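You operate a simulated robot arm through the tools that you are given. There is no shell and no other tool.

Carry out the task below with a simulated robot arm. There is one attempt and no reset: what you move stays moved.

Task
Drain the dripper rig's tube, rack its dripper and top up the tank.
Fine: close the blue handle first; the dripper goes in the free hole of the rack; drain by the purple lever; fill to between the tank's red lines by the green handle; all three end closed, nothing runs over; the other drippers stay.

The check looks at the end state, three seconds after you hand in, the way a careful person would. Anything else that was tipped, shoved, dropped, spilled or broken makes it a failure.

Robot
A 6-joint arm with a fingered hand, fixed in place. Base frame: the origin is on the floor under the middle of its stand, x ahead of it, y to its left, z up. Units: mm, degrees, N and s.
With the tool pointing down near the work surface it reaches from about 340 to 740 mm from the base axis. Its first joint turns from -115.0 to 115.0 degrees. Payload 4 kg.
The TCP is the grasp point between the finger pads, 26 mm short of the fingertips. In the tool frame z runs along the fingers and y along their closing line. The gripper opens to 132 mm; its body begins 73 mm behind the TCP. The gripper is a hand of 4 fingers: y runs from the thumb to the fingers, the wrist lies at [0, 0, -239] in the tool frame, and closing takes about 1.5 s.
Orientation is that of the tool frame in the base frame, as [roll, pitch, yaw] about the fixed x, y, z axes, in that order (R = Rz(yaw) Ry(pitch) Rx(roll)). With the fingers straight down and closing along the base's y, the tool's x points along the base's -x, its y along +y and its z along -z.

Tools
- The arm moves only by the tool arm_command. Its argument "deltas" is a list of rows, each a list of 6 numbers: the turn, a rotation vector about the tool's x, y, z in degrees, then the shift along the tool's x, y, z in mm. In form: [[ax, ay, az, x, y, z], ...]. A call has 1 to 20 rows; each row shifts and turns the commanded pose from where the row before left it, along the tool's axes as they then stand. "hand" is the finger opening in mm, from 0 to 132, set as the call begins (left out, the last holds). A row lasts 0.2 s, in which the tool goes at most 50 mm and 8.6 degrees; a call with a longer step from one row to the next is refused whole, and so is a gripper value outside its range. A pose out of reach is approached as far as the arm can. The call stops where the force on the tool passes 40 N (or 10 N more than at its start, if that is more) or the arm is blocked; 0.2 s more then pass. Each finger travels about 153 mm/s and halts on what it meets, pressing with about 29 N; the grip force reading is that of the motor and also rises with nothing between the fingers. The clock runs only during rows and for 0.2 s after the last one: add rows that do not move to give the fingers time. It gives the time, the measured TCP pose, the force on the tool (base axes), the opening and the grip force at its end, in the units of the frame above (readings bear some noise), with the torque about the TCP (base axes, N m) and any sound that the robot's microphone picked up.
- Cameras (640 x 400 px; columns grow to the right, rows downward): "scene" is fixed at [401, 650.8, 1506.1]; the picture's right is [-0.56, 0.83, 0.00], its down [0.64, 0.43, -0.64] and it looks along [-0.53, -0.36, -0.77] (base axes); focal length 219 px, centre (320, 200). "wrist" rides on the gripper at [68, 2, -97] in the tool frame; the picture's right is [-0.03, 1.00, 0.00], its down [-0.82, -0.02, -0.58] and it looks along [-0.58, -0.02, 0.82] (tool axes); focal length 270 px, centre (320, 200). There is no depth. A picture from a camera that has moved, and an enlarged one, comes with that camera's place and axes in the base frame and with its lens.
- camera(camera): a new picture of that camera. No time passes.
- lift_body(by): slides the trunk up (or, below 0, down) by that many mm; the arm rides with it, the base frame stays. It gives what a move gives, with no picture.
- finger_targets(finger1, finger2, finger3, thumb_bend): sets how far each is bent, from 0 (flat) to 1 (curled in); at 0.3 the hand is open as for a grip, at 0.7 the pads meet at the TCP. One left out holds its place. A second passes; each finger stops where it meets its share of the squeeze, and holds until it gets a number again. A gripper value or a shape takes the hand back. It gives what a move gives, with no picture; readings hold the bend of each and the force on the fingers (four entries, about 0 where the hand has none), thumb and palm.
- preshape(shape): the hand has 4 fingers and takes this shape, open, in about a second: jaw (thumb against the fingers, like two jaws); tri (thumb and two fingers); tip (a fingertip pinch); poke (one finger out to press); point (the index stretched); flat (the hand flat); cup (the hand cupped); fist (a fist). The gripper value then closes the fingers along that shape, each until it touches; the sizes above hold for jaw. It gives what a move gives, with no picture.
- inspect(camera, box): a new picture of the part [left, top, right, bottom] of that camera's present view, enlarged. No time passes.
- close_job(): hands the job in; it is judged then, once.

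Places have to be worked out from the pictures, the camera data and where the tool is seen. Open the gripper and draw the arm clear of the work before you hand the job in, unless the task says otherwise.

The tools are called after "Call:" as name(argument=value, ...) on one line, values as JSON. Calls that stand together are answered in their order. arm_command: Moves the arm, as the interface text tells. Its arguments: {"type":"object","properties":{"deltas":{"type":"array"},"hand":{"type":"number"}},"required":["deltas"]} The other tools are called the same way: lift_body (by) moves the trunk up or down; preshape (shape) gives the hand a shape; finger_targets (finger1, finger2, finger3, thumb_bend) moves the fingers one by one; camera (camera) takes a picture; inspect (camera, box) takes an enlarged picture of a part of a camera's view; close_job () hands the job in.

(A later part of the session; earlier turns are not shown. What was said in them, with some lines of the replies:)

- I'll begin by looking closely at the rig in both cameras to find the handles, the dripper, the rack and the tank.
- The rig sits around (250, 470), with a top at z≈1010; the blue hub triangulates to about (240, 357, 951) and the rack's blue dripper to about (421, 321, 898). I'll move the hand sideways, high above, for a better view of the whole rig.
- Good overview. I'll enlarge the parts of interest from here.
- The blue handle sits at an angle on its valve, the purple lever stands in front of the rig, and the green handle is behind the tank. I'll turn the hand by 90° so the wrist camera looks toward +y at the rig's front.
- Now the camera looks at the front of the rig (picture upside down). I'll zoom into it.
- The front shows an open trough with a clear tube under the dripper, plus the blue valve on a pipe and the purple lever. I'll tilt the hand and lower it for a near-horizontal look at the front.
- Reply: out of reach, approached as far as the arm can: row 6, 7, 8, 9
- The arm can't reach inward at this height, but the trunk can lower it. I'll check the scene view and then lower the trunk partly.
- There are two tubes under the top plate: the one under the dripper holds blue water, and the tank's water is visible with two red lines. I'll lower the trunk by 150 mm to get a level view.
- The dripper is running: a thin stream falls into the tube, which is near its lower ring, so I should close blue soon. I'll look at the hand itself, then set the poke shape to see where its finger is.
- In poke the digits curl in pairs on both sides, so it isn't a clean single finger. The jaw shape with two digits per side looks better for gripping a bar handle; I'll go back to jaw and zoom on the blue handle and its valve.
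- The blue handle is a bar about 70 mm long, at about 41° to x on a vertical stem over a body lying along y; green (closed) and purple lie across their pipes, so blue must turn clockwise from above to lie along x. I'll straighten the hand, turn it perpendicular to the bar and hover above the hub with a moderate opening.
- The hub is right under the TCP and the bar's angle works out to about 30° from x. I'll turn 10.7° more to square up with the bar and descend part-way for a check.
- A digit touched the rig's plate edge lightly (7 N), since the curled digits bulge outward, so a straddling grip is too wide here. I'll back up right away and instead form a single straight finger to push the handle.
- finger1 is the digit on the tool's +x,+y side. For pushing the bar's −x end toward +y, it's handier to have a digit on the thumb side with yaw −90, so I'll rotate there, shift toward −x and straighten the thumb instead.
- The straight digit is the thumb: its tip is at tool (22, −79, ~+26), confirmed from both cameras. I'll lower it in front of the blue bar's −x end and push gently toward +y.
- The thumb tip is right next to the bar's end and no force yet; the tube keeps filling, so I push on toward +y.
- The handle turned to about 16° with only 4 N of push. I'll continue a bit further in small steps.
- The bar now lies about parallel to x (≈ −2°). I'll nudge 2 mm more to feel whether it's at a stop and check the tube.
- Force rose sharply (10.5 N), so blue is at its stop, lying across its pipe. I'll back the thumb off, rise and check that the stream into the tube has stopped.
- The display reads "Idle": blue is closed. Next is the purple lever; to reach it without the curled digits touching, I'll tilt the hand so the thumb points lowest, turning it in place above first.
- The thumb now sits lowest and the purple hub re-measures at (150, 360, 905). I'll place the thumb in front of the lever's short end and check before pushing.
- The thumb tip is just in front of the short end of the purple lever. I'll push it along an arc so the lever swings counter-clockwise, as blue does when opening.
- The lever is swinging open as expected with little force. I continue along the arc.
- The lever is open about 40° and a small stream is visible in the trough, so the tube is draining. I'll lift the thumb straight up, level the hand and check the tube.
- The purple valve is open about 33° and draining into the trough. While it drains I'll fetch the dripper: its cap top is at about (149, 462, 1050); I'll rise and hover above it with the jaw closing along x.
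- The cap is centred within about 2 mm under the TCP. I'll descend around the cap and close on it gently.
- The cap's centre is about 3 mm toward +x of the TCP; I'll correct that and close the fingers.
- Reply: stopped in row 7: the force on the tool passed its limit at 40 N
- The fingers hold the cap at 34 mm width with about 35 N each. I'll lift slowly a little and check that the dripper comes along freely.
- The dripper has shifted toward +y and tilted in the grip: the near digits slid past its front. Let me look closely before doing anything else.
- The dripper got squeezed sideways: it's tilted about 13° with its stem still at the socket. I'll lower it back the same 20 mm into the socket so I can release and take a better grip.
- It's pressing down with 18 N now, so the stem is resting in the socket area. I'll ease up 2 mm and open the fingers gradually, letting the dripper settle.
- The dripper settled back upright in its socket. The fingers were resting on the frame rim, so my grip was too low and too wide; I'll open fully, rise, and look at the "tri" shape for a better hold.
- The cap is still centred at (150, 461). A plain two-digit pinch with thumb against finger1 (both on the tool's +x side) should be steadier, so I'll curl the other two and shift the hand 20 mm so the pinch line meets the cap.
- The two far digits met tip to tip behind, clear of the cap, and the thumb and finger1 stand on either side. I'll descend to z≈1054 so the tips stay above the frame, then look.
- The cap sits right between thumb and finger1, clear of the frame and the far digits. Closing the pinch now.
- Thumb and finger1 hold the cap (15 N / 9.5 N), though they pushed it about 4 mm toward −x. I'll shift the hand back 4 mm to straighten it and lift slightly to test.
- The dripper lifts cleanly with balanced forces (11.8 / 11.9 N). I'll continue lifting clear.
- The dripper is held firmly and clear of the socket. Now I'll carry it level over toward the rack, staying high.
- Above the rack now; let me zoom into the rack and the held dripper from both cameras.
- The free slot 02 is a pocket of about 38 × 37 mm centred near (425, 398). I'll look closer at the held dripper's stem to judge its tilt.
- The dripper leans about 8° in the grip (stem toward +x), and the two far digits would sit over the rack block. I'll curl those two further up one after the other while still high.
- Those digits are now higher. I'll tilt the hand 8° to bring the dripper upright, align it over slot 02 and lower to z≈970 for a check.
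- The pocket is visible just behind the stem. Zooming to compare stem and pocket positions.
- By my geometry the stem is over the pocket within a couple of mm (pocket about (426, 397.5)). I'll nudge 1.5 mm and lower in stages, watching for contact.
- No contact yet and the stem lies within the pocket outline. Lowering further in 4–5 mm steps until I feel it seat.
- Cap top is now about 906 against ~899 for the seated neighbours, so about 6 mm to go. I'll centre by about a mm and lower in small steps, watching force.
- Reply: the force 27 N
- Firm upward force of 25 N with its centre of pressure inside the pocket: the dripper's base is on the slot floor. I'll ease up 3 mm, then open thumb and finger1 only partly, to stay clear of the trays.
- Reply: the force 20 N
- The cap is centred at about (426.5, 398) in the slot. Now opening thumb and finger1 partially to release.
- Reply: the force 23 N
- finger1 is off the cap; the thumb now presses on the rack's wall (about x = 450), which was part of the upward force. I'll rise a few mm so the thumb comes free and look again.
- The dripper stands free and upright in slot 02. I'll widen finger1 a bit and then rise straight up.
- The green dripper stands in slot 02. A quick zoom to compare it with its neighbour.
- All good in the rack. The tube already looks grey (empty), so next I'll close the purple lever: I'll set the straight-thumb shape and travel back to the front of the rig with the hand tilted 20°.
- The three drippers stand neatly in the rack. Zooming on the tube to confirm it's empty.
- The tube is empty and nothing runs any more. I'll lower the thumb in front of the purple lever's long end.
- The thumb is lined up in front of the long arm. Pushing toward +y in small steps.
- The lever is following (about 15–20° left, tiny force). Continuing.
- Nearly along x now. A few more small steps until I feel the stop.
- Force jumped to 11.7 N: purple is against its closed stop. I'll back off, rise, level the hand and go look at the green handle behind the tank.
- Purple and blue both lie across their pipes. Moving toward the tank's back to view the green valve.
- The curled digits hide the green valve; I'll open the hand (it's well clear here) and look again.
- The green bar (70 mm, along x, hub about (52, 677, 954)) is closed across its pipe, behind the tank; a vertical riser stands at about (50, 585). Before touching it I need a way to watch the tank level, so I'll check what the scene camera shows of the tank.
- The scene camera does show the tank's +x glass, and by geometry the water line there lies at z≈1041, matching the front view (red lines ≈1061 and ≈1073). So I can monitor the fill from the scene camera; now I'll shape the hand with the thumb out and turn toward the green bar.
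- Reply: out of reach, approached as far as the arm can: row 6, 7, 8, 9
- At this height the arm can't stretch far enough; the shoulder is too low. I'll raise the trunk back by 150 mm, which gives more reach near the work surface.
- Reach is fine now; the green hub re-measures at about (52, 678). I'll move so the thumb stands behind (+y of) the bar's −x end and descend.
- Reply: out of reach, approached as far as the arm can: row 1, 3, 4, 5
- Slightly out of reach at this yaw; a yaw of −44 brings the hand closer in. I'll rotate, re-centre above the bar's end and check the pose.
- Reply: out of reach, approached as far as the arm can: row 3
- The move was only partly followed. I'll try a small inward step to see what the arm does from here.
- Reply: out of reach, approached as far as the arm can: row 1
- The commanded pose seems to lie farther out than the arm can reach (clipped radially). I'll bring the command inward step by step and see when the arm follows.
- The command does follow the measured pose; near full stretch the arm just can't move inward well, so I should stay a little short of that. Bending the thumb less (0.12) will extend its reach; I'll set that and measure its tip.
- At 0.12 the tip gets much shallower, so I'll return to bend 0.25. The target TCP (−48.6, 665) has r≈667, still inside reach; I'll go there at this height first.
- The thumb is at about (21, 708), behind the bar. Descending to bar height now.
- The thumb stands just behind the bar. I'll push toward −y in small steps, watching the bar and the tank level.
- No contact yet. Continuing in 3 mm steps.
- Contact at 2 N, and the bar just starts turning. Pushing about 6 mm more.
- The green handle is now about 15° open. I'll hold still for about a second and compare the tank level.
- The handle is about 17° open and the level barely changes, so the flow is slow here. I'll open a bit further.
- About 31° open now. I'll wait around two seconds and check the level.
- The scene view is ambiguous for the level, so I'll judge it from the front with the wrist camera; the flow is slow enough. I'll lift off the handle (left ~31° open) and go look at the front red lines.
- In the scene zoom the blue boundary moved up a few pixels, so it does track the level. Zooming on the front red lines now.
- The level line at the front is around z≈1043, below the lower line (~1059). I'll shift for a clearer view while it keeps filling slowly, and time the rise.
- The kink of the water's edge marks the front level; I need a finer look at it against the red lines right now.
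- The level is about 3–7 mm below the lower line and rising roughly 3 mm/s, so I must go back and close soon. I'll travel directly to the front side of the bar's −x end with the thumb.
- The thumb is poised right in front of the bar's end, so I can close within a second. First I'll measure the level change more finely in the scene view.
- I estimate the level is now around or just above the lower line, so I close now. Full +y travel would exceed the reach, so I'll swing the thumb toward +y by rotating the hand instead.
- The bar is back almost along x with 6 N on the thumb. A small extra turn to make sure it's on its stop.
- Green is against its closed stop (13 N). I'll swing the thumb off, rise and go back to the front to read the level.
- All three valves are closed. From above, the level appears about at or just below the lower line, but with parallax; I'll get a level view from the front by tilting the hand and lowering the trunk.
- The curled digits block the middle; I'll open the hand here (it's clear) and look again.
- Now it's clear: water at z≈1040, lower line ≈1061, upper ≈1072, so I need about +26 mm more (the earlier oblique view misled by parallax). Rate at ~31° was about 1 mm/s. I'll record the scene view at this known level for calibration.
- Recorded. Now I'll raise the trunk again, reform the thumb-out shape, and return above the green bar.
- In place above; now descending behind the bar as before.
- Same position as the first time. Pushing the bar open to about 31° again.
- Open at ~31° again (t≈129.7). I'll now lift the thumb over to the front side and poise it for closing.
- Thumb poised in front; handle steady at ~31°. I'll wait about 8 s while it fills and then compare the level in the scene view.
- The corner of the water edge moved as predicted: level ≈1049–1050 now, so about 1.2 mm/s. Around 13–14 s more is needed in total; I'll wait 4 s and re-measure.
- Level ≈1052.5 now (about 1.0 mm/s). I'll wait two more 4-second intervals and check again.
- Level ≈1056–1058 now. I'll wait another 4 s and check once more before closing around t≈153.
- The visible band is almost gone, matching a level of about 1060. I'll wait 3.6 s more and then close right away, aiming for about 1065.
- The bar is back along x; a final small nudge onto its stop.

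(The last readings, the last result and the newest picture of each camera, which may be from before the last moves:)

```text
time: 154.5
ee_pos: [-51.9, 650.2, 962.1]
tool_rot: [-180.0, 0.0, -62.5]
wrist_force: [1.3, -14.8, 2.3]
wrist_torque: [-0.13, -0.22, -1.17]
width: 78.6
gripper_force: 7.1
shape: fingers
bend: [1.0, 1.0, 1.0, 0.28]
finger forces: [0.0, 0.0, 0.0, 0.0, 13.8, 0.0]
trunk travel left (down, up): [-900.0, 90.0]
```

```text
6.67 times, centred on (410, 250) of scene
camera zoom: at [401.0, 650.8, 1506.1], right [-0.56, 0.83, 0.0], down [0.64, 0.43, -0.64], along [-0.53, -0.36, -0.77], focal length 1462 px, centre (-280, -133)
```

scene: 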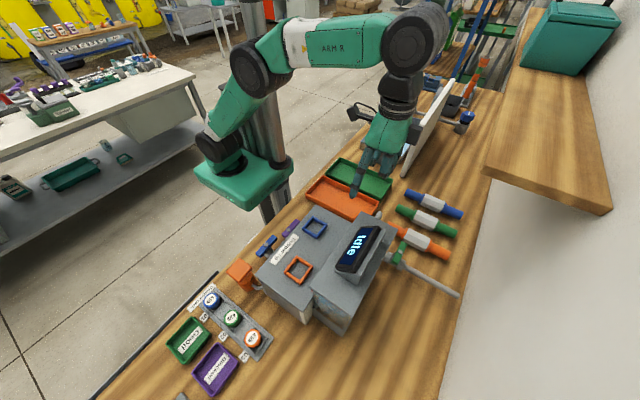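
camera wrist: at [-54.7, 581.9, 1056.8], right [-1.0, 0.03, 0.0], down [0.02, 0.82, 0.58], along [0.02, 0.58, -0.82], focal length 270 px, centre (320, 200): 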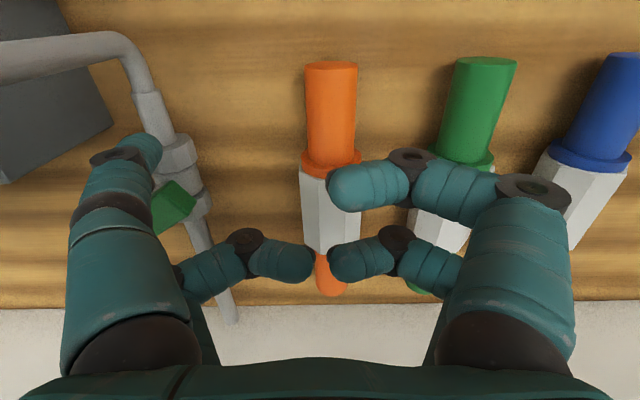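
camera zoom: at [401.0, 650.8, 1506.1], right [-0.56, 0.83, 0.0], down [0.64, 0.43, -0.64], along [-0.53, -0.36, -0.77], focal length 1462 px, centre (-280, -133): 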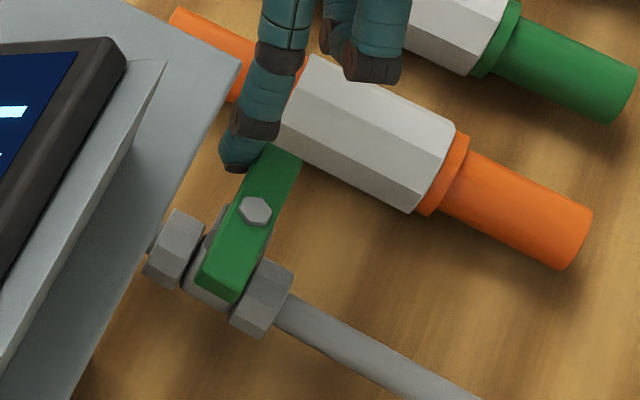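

Green is on its closed stop (14 N). Now I'll swing off, rise, and return to the level front view to read the tank.

Call:
arm_command(deltas=[[0, 0, 8, 0, 0, 0], [0, 0, 8, 0, 0, 0], [0, 0, 8, 0, 0, 0], [0, 0, 3.5, 0, 0, 0], [0, 0, 0, 0, 0, -47], [0, 0, 0, 0, 0, -47], [0, 0, 0, 0, 0, -47], [0, 0, 0, 0, 0, -47], [0, 0, 0, 15, -17, -32], [0, 0, 0, 30.8, -34.1, 0], [0, 0, 0, 30.8, -34.1, 0], [0, 0, 0, 30.8, -34.1, 0], [0, 0, 0, 30.8, -34.1, 0], [0, 0, 0, 30.8, -34.1, 0], [0, 0, 0, 15, -17, 0], [0, 0, 0, 0, 0, 0]])

Call:
arm_command(deltas=[[0, 0, 0, 36, -4.5, -15], [0, 0, 0, 36, -4.5, -15], [0, 0, 0, 36, -4.5, -15], [0, 0, 0, 36, -4.5, -15], [0, -8, 0, 0, 0, 0], [0, -8, 0, 0, 0, 0], [0, -8, 0, 0, 0, 0], [0, -8, 0, 0, 0, 0], [0, -8, 0, 0, 0, 0], [0, 0, 0, 0, 0, 0]])

Call:
preshape(shape="jaw")

Call:
lift_body(by=-180)

Call:
camera(camera="wrist")

Call:
inspect(camera="wrist", box=[210, 190, 410, 300])

Call:
inspect(camera="wrist", box=[210, 200, 290, 270])

```text
time: 157.9
ee_pos: [150.6, 466.3, 1181.5]
tool_rot: [-179.9, 0.1, -90.2]
wrist_force: [-0.5, 0.9, -0.1]
wrist_torque: [-0.01, -0.01, 0.0]
width: 82.1
gripper_force: 0.1
shape: fingers
bend: [1.0, 1.0, 1.0, 0.25]
finger forces: [0.0, 0.1, 0.0, 0.0, 0.1, 0.0]
trunk travel left (down, up): [-900.0, 90.0]
```

```text
time: 160.1
ee_pos: [167.4, 323.3, 1240.6]
tool_rot: [-179.7, 40.1, -90.0]
wrist_force: [-0.5, -0.6, 0.6]
wrist_torque: [0.02, 0.01, 0.01]
width: 81.9
gripper_force: 0.1
shape: fingers
bend: [1.0, 1.0, 1.0, 0.25]
finger forces: [0.0, 0.0, 0.0, 0.0, 0.0, 0.1]
trunk travel left (down, up): [-900.0, 90.0]
```

```text
time: 161.0
ee_pos: [168.5, 322.6, 1240.6]
tool_rot: [-179.8, 40.1, -89.9]
wrist_force: [0.5, 0.5, -0.4]
wrist_torque: [-0.04, 0.01, 0.01]
width: 131.9
gripper_force: 0.0
shape: jaw
bend: [0.3, 0.3, 0.3, 0.3]
finger forces: [0.0, 0.0, 0.0, 0.0, 0.1, 0.0]
trunk travel left (down, up): [-900.0, 90.0]
```

```text
time: 163.0
ee_pos: [168.3, 322.9, 1061.8]
tool_rot: [-179.8, 40.1, -89.9]
wrist_force: [-1.1, 0.3, -0.4]
wrist_torque: [0.02, 0.01, -0.01]
width: 132.0
gripper_force: 0.1
shape: jaw
bend: [0.3, 0.3, 0.3, 0.3]
finger forces: [0.0, 0.0, 0.0, 0.1, 0.0, 0.0]
trunk travel left (down, up): [-720.0, 270.0]
```

```text
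taken
camera wrist: at [166.0, 207.6, 1090.4], right [-1.0, 0.02, 0.01], down [0.02, 0.25, 0.97], along [0.02, 0.97, -0.25], focal length 270 px, centre (320, 200)
```

wrist: 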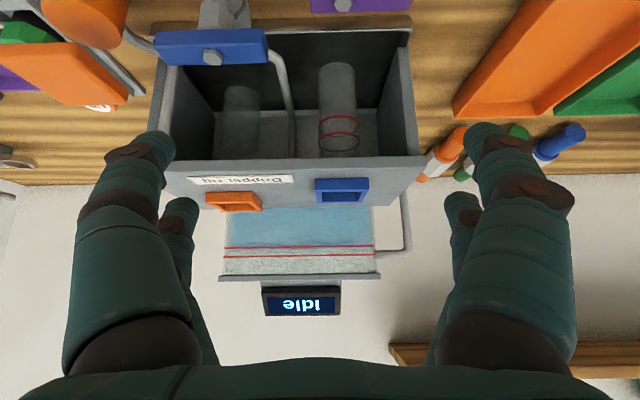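

```text
3.20 times, centred on (310, 245) of wrist
camera zoom: at [166.0, 207.6, 1090.4], right [-1.0, 0.02, 0.01], down [0.02, 0.25, 0.97], along [0.02, 0.97, -0.25], focal length 865 px, centre (352, 56)
```

zoom: 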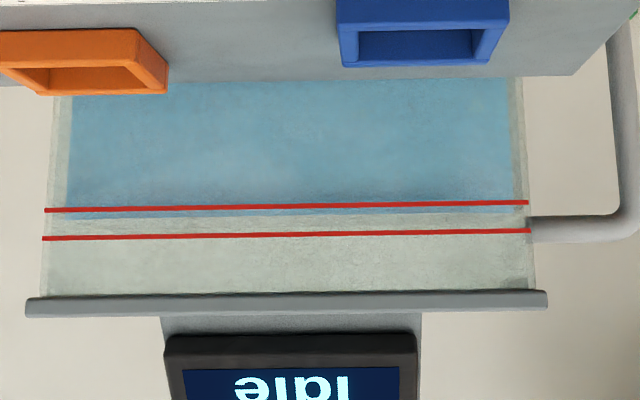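

```text
5.71 times, centred on (250, 235) of wrist
camera zoom: at [166.0, 207.6, 1090.4], right [-1.0, 0.02, 0.01], down [0.02, 0.25, 0.97], along [0.02, 0.97, -0.25], focal length 1544 px, centre (720, 0)
```

zoom: 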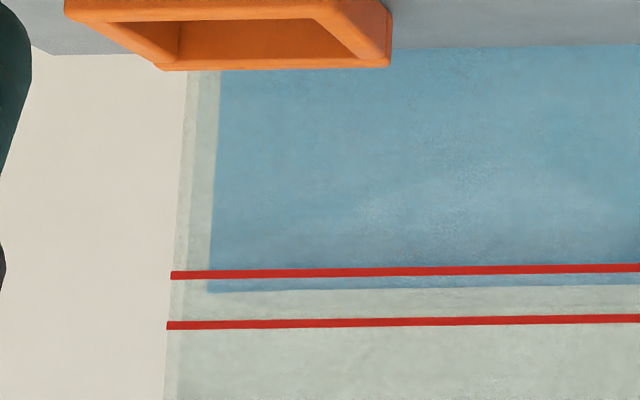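

The water now reaches just past the lower line. I'll zoom to the maximum to tell the front water line from the surface behind it.

Call:
inspect(camera="wrist", box=[230, 236, 260, 260])

Call:
inspect(camera="wrist", box=[350, 236, 380, 260])

```text
16.00 times, centred on (245, 248) of wrist
camera zoom: at [166.0, 207.6, 1090.4], right [-1.0, 0.02, 0.01], down [0.02, 0.25, 0.97], along [0.02, 0.97, -0.25], focal length 4325 px, centre (1520, -568)
```

zoom: 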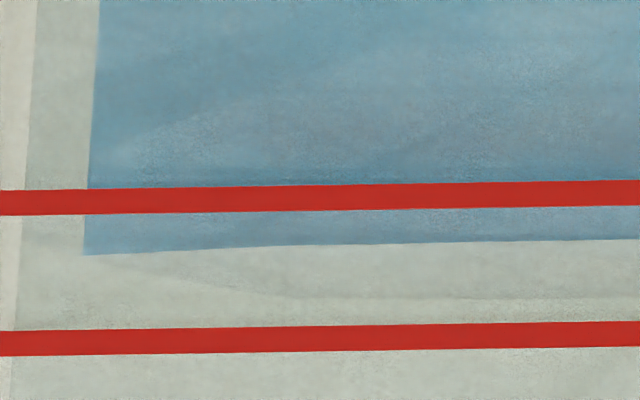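

```text
16.00 times, centred on (365, 248) of wrist
camera zoom: at [166.0, 207.6, 1090.4], right [-1.0, 0.02, 0.01], down [0.02, 0.25, 0.97], along [0.02, 0.97, -0.25], focal length 4325 px, centre (-400, -568)
```

zoom: 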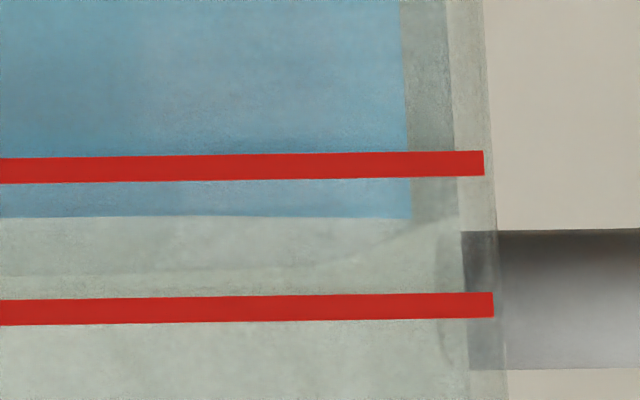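

The front water line lies clearly between the two red lines (about 3 mm above the lower, 8 mm below the upper after parallax). I'll also check the tube, the blue and purple handles in this view.

Call:
inspect(camera="wrist", box=[140, 0, 430, 180])

Call:
inspect(camera="wrist", box=[290, 40, 400, 170])

Call:
camera(camera="scene")

```text
2.21 times, centred on (285, 90) of wrist
camera zoom: at [166.0, 207.6, 1090.4], right [-1.0, 0.02, 0.01], down [0.02, 0.25, 0.97], along [0.02, 0.97, -0.25], focal length 596 px, centre (397, 443)
```

zoom: 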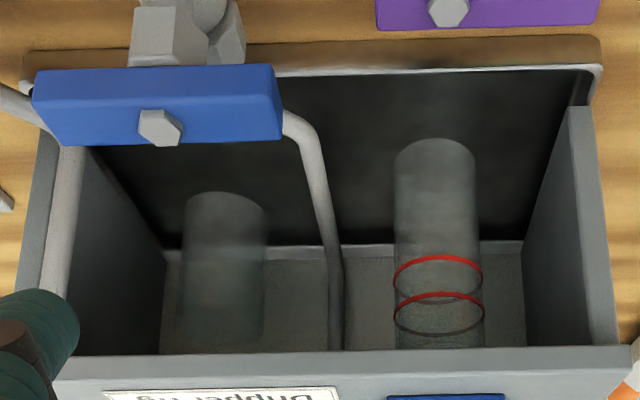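

```text
3.08 times, centred on (345, 105) of wrist
camera zoom: at [166.0, 207.6, 1090.4], right [-1.0, 0.02, 0.01], down [0.02, 0.25, 0.97], along [0.02, 0.97, -0.25], focal length 832 px, centre (243, 492)
```

zoom: 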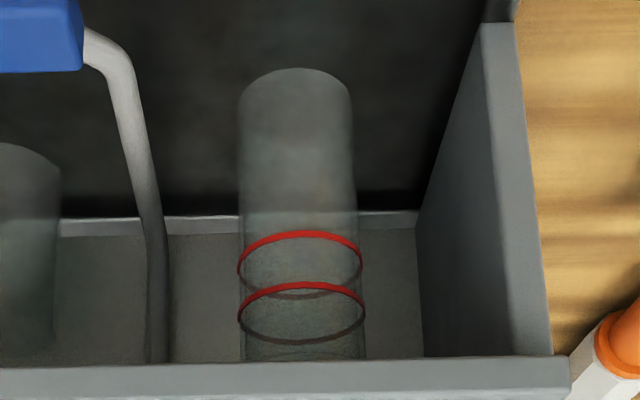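

```text
taken
```

scene: 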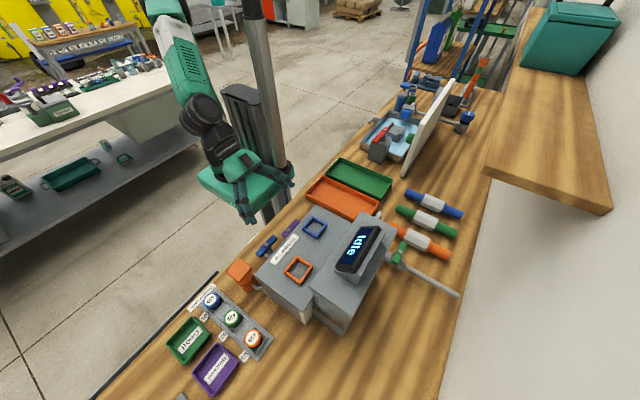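

Tube empty, nothing running, all three handles across their pipes. To remove parallax doubt on the tank level, I'll lower the trunk 25 mm so the camera is right at the water line's height.

Call:
lift_body(by=-25)

Call:
inspect(camera="wrist", box=[210, 200, 410, 310])

Call:
inspect(camera="wrist", box=[240, 250, 270, 274])

Call:
inspect(camera="scene", box=[190, 280, 280, 365])

```text
time: 163.7
ee_pos: [167.9, 323.1, 1035.4]
tool_rot: [-179.9, 40.2, -90.1]
wrist_force: [-1.2, 0.4, -0.1]
wrist_torque: [0.0, 0.01, -0.04]
width: 131.9
gripper_force: 0.1
shape: jaw
bend: [0.3, 0.3, 0.3, 0.3]
finger forces: [0.0, 0.0, 0.1, 0.0, 0.0, 0.1]
trunk travel left (down, up): [-695.0, 295.0]
```

```text
3.20 times, centred on (310, 255) of wrist
camera zoom: at [166.0, 207.6, 1065.4], right [-1.0, 0.02, 0.01], down [0.02, 0.25, 0.97], along [0.02, 0.97, -0.25], focal length 865 px, centre (352, 24)
```

zoom: 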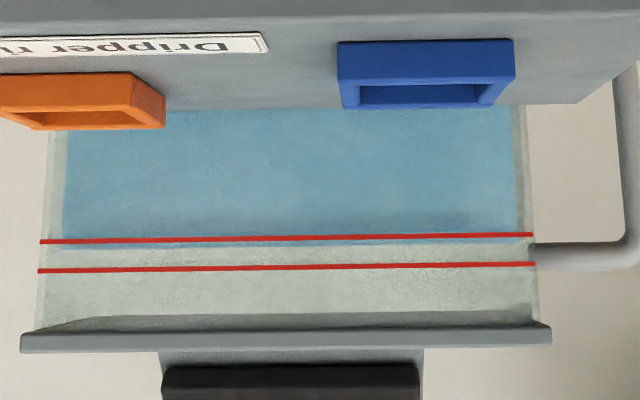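

```text
16.00 times, centred on (255, 262) of wrist
camera zoom: at [166.0, 207.6, 1065.4], right [-1.0, 0.02, 0.01], down [0.02, 0.25, 0.97], along [0.02, 0.97, -0.25], focal length 4325 px, centre (1360, -792)
```

zoom: 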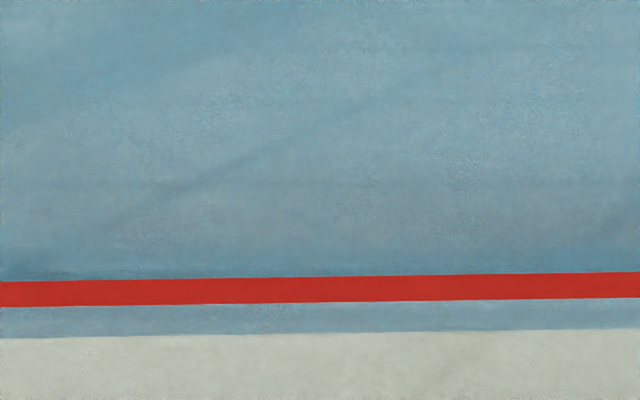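

```text
4.71 times, centred on (235, 322) of scene
camera zoom: at [401.0, 650.8, 1506.1], right [-0.56, 0.83, 0.0], down [0.64, 0.43, -0.64], along [-0.53, -0.36, -0.77], focal length 1032 px, centre (720, -376)
```

zoom: 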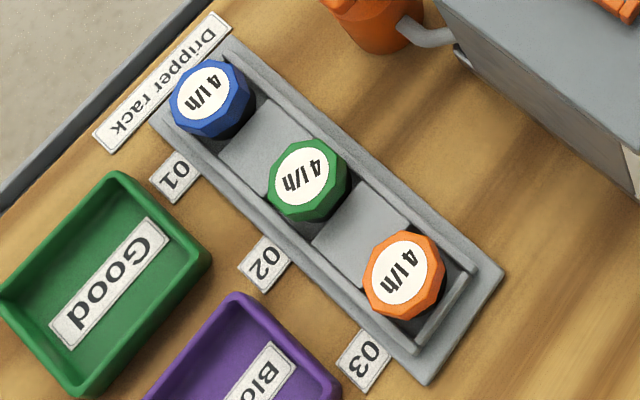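

With the camera level with the water, the surface is about 31 % of the way up between the two red lines: clearly in the band. The rack shows all three drippers standing straight. Now I'll withdraw: raise the trunk and level the hand well above the work.

Call:
lift_body(by=205)

Call:
arm_command(deltas=[[0, 8, 0, 0, 0, 0], [0, 8, 0, 0, 0, 0], [0, 8, 0, 0, 0, 0], [0, 8, 0, 0, 0, 0], [0, 8.1, 0, 0, 0, 0], [0, 0, 0, 0, 0, -40], [0, 0, 0, 0, 0, 0], [0, 0, 0, 0, 0, 0], [0, 0, 0, 0, 0, 0], [0, 0, 0, 0, 0, 0]], hand=132)

Call:
camera(camera="scene")

Call:
camera(camera="wrist")

```text
time: 165.9
ee_pos: [169.0, 322.9, 1241.1]
tool_rot: [-179.9, 40.1, -89.9]
wrist_force: [-0.3, 1.0, 0.5]
wrist_torque: [0.02, 0.0, 0.0]
width: 131.8
gripper_force: 0.1
shape: jaw
bend: [0.3, 0.3, 0.3, 0.3]
finger forces: [0.0, 0.0, 0.1, 0.1, 0.0, 0.0]
trunk travel left (down, up): [-900.0, 90.0]
```

```text
time: 168.1
ee_pos: [166.3, 322.0, 1282.4]
tool_rot: [-180.0, 0.0, -90.0]
wrist_force: [-0.1, 0.1, 0.6]
wrist_torque: [0.01, 0.01, -0.03]
width: 132.0
gripper_force: 0.1
shape: jaw
bend: [0.3, 0.3, 0.3, 0.3]
finger forces: [0.0, 0.0, 0.1, 0.1, 0.0, 0.0]
trunk travel left (down, up): [-900.0, 90.0]
```

```text
taken
```

scene: 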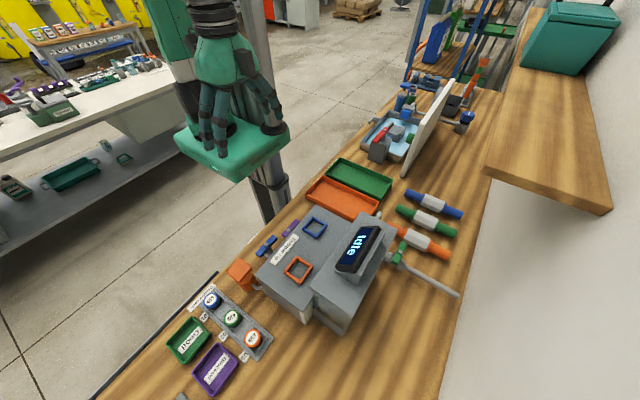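

```text
taken
camera wrist: at [165.5, 253.3, 1377.5], right [-1.0, 0.03, 0.0], down [0.02, 0.82, 0.58], along [0.02, 0.58, -0.82], focal length 270 px, centre (320, 200)
```

wrist: 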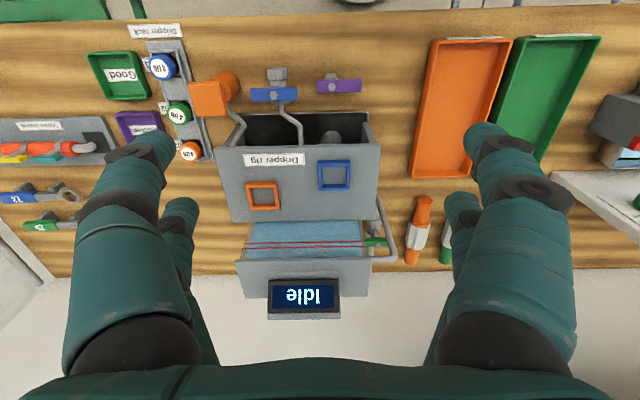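

A last close look at the handles and the rack from here before handing in.

Call:
inspect(camera="wrist", box=[220, 50, 400, 160])

Call:
inspect(camera="wrist", box=[130, 40, 230, 170])

Call:
inspect(camera="wrist", box=[230, 200, 420, 320])

```text
3.56 times, centred on (310, 105) of wrist
camera zoom: at [165.5, 253.3, 1377.5], right [-1.0, 0.03, 0.0], down [0.02, 0.82, 0.58], along [0.02, 0.58, -0.82], focal length 961 px, centre (356, 538)
```

zoom: 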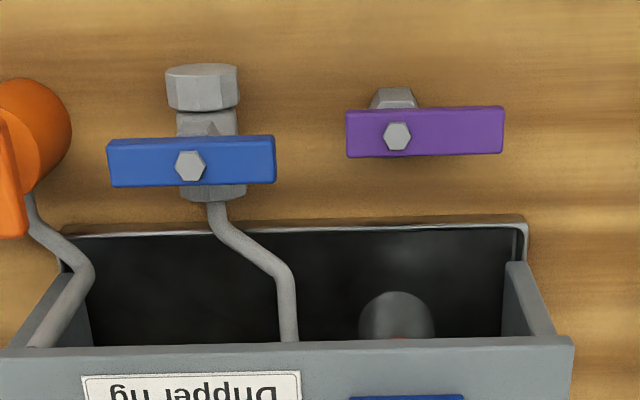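

```text
3.08 times, centred on (180, 105) of wrist
camera zoom: at [165.5, 253.3, 1377.5], right [-1.0, 0.03, 0.0], down [0.02, 0.82, 0.58], along [0.02, 0.58, -0.82], focal length 832 px, centre (751, 492)
```

zoom: 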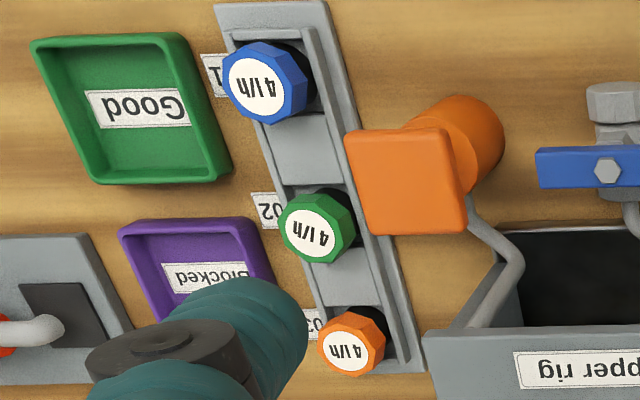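

```text
3.33 times, centred on (325, 260) of wrist
camera zoom: at [165.5, 253.3, 1377.5], right [-1.0, 0.03, 0.0], down [0.02, 0.82, 0.58], along [0.02, 0.58, -0.82], focal length 901 px, centre (303, 0)
```

zoom: 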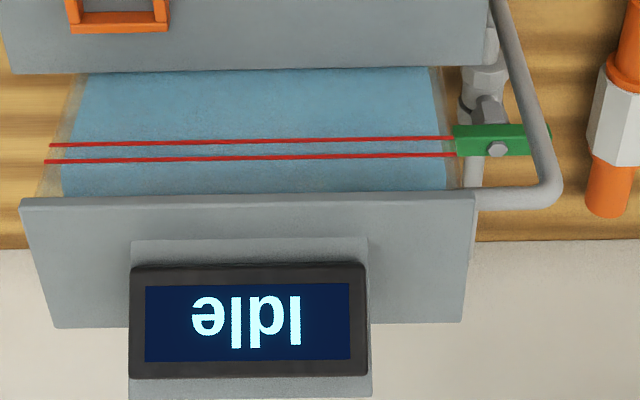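

Everything matches the task: blue, purple and green handles lie across their pipes (closed), the tube is empty, the dripper stands in slot 02 between its undisturbed neighbours, and the tank level is between the red lines. The hand is open and clear, so I hand in the job.

Call:
close_job()

```text
The job is handed in.
```

I finished the job and handed it in; I don't have the judge's result yet.

- **Valves:** the blue handle was closed first. Blue, purple and green all ended on their closed stops, and the display reads "Idle".
- **Tube:** it was drained with the purple lever. It is empty and nothing is running.
- **Dripper:** it stands upright in the free hole 02. I saw no change in the blue and orange drippers either side.
- **Tank:** it was filled with the green handle. With the camera level with the water, the surface sits about a third of the way up from the lower red line to the upper one.
- **Spills:** I saw nothing run over.

**Contacts on the way:**
- A finger touched the edge of the rig's top plate at about 7 N.
- My first grip on the dripper slipped and tilted it. I set it back in its socket and picked it up again.
- While placing the dripper, my thumb pressed on the rack's wall at about 25 N.

I saw no damage or shifted parts from any of these. I left the hand open and raised clear of the work.
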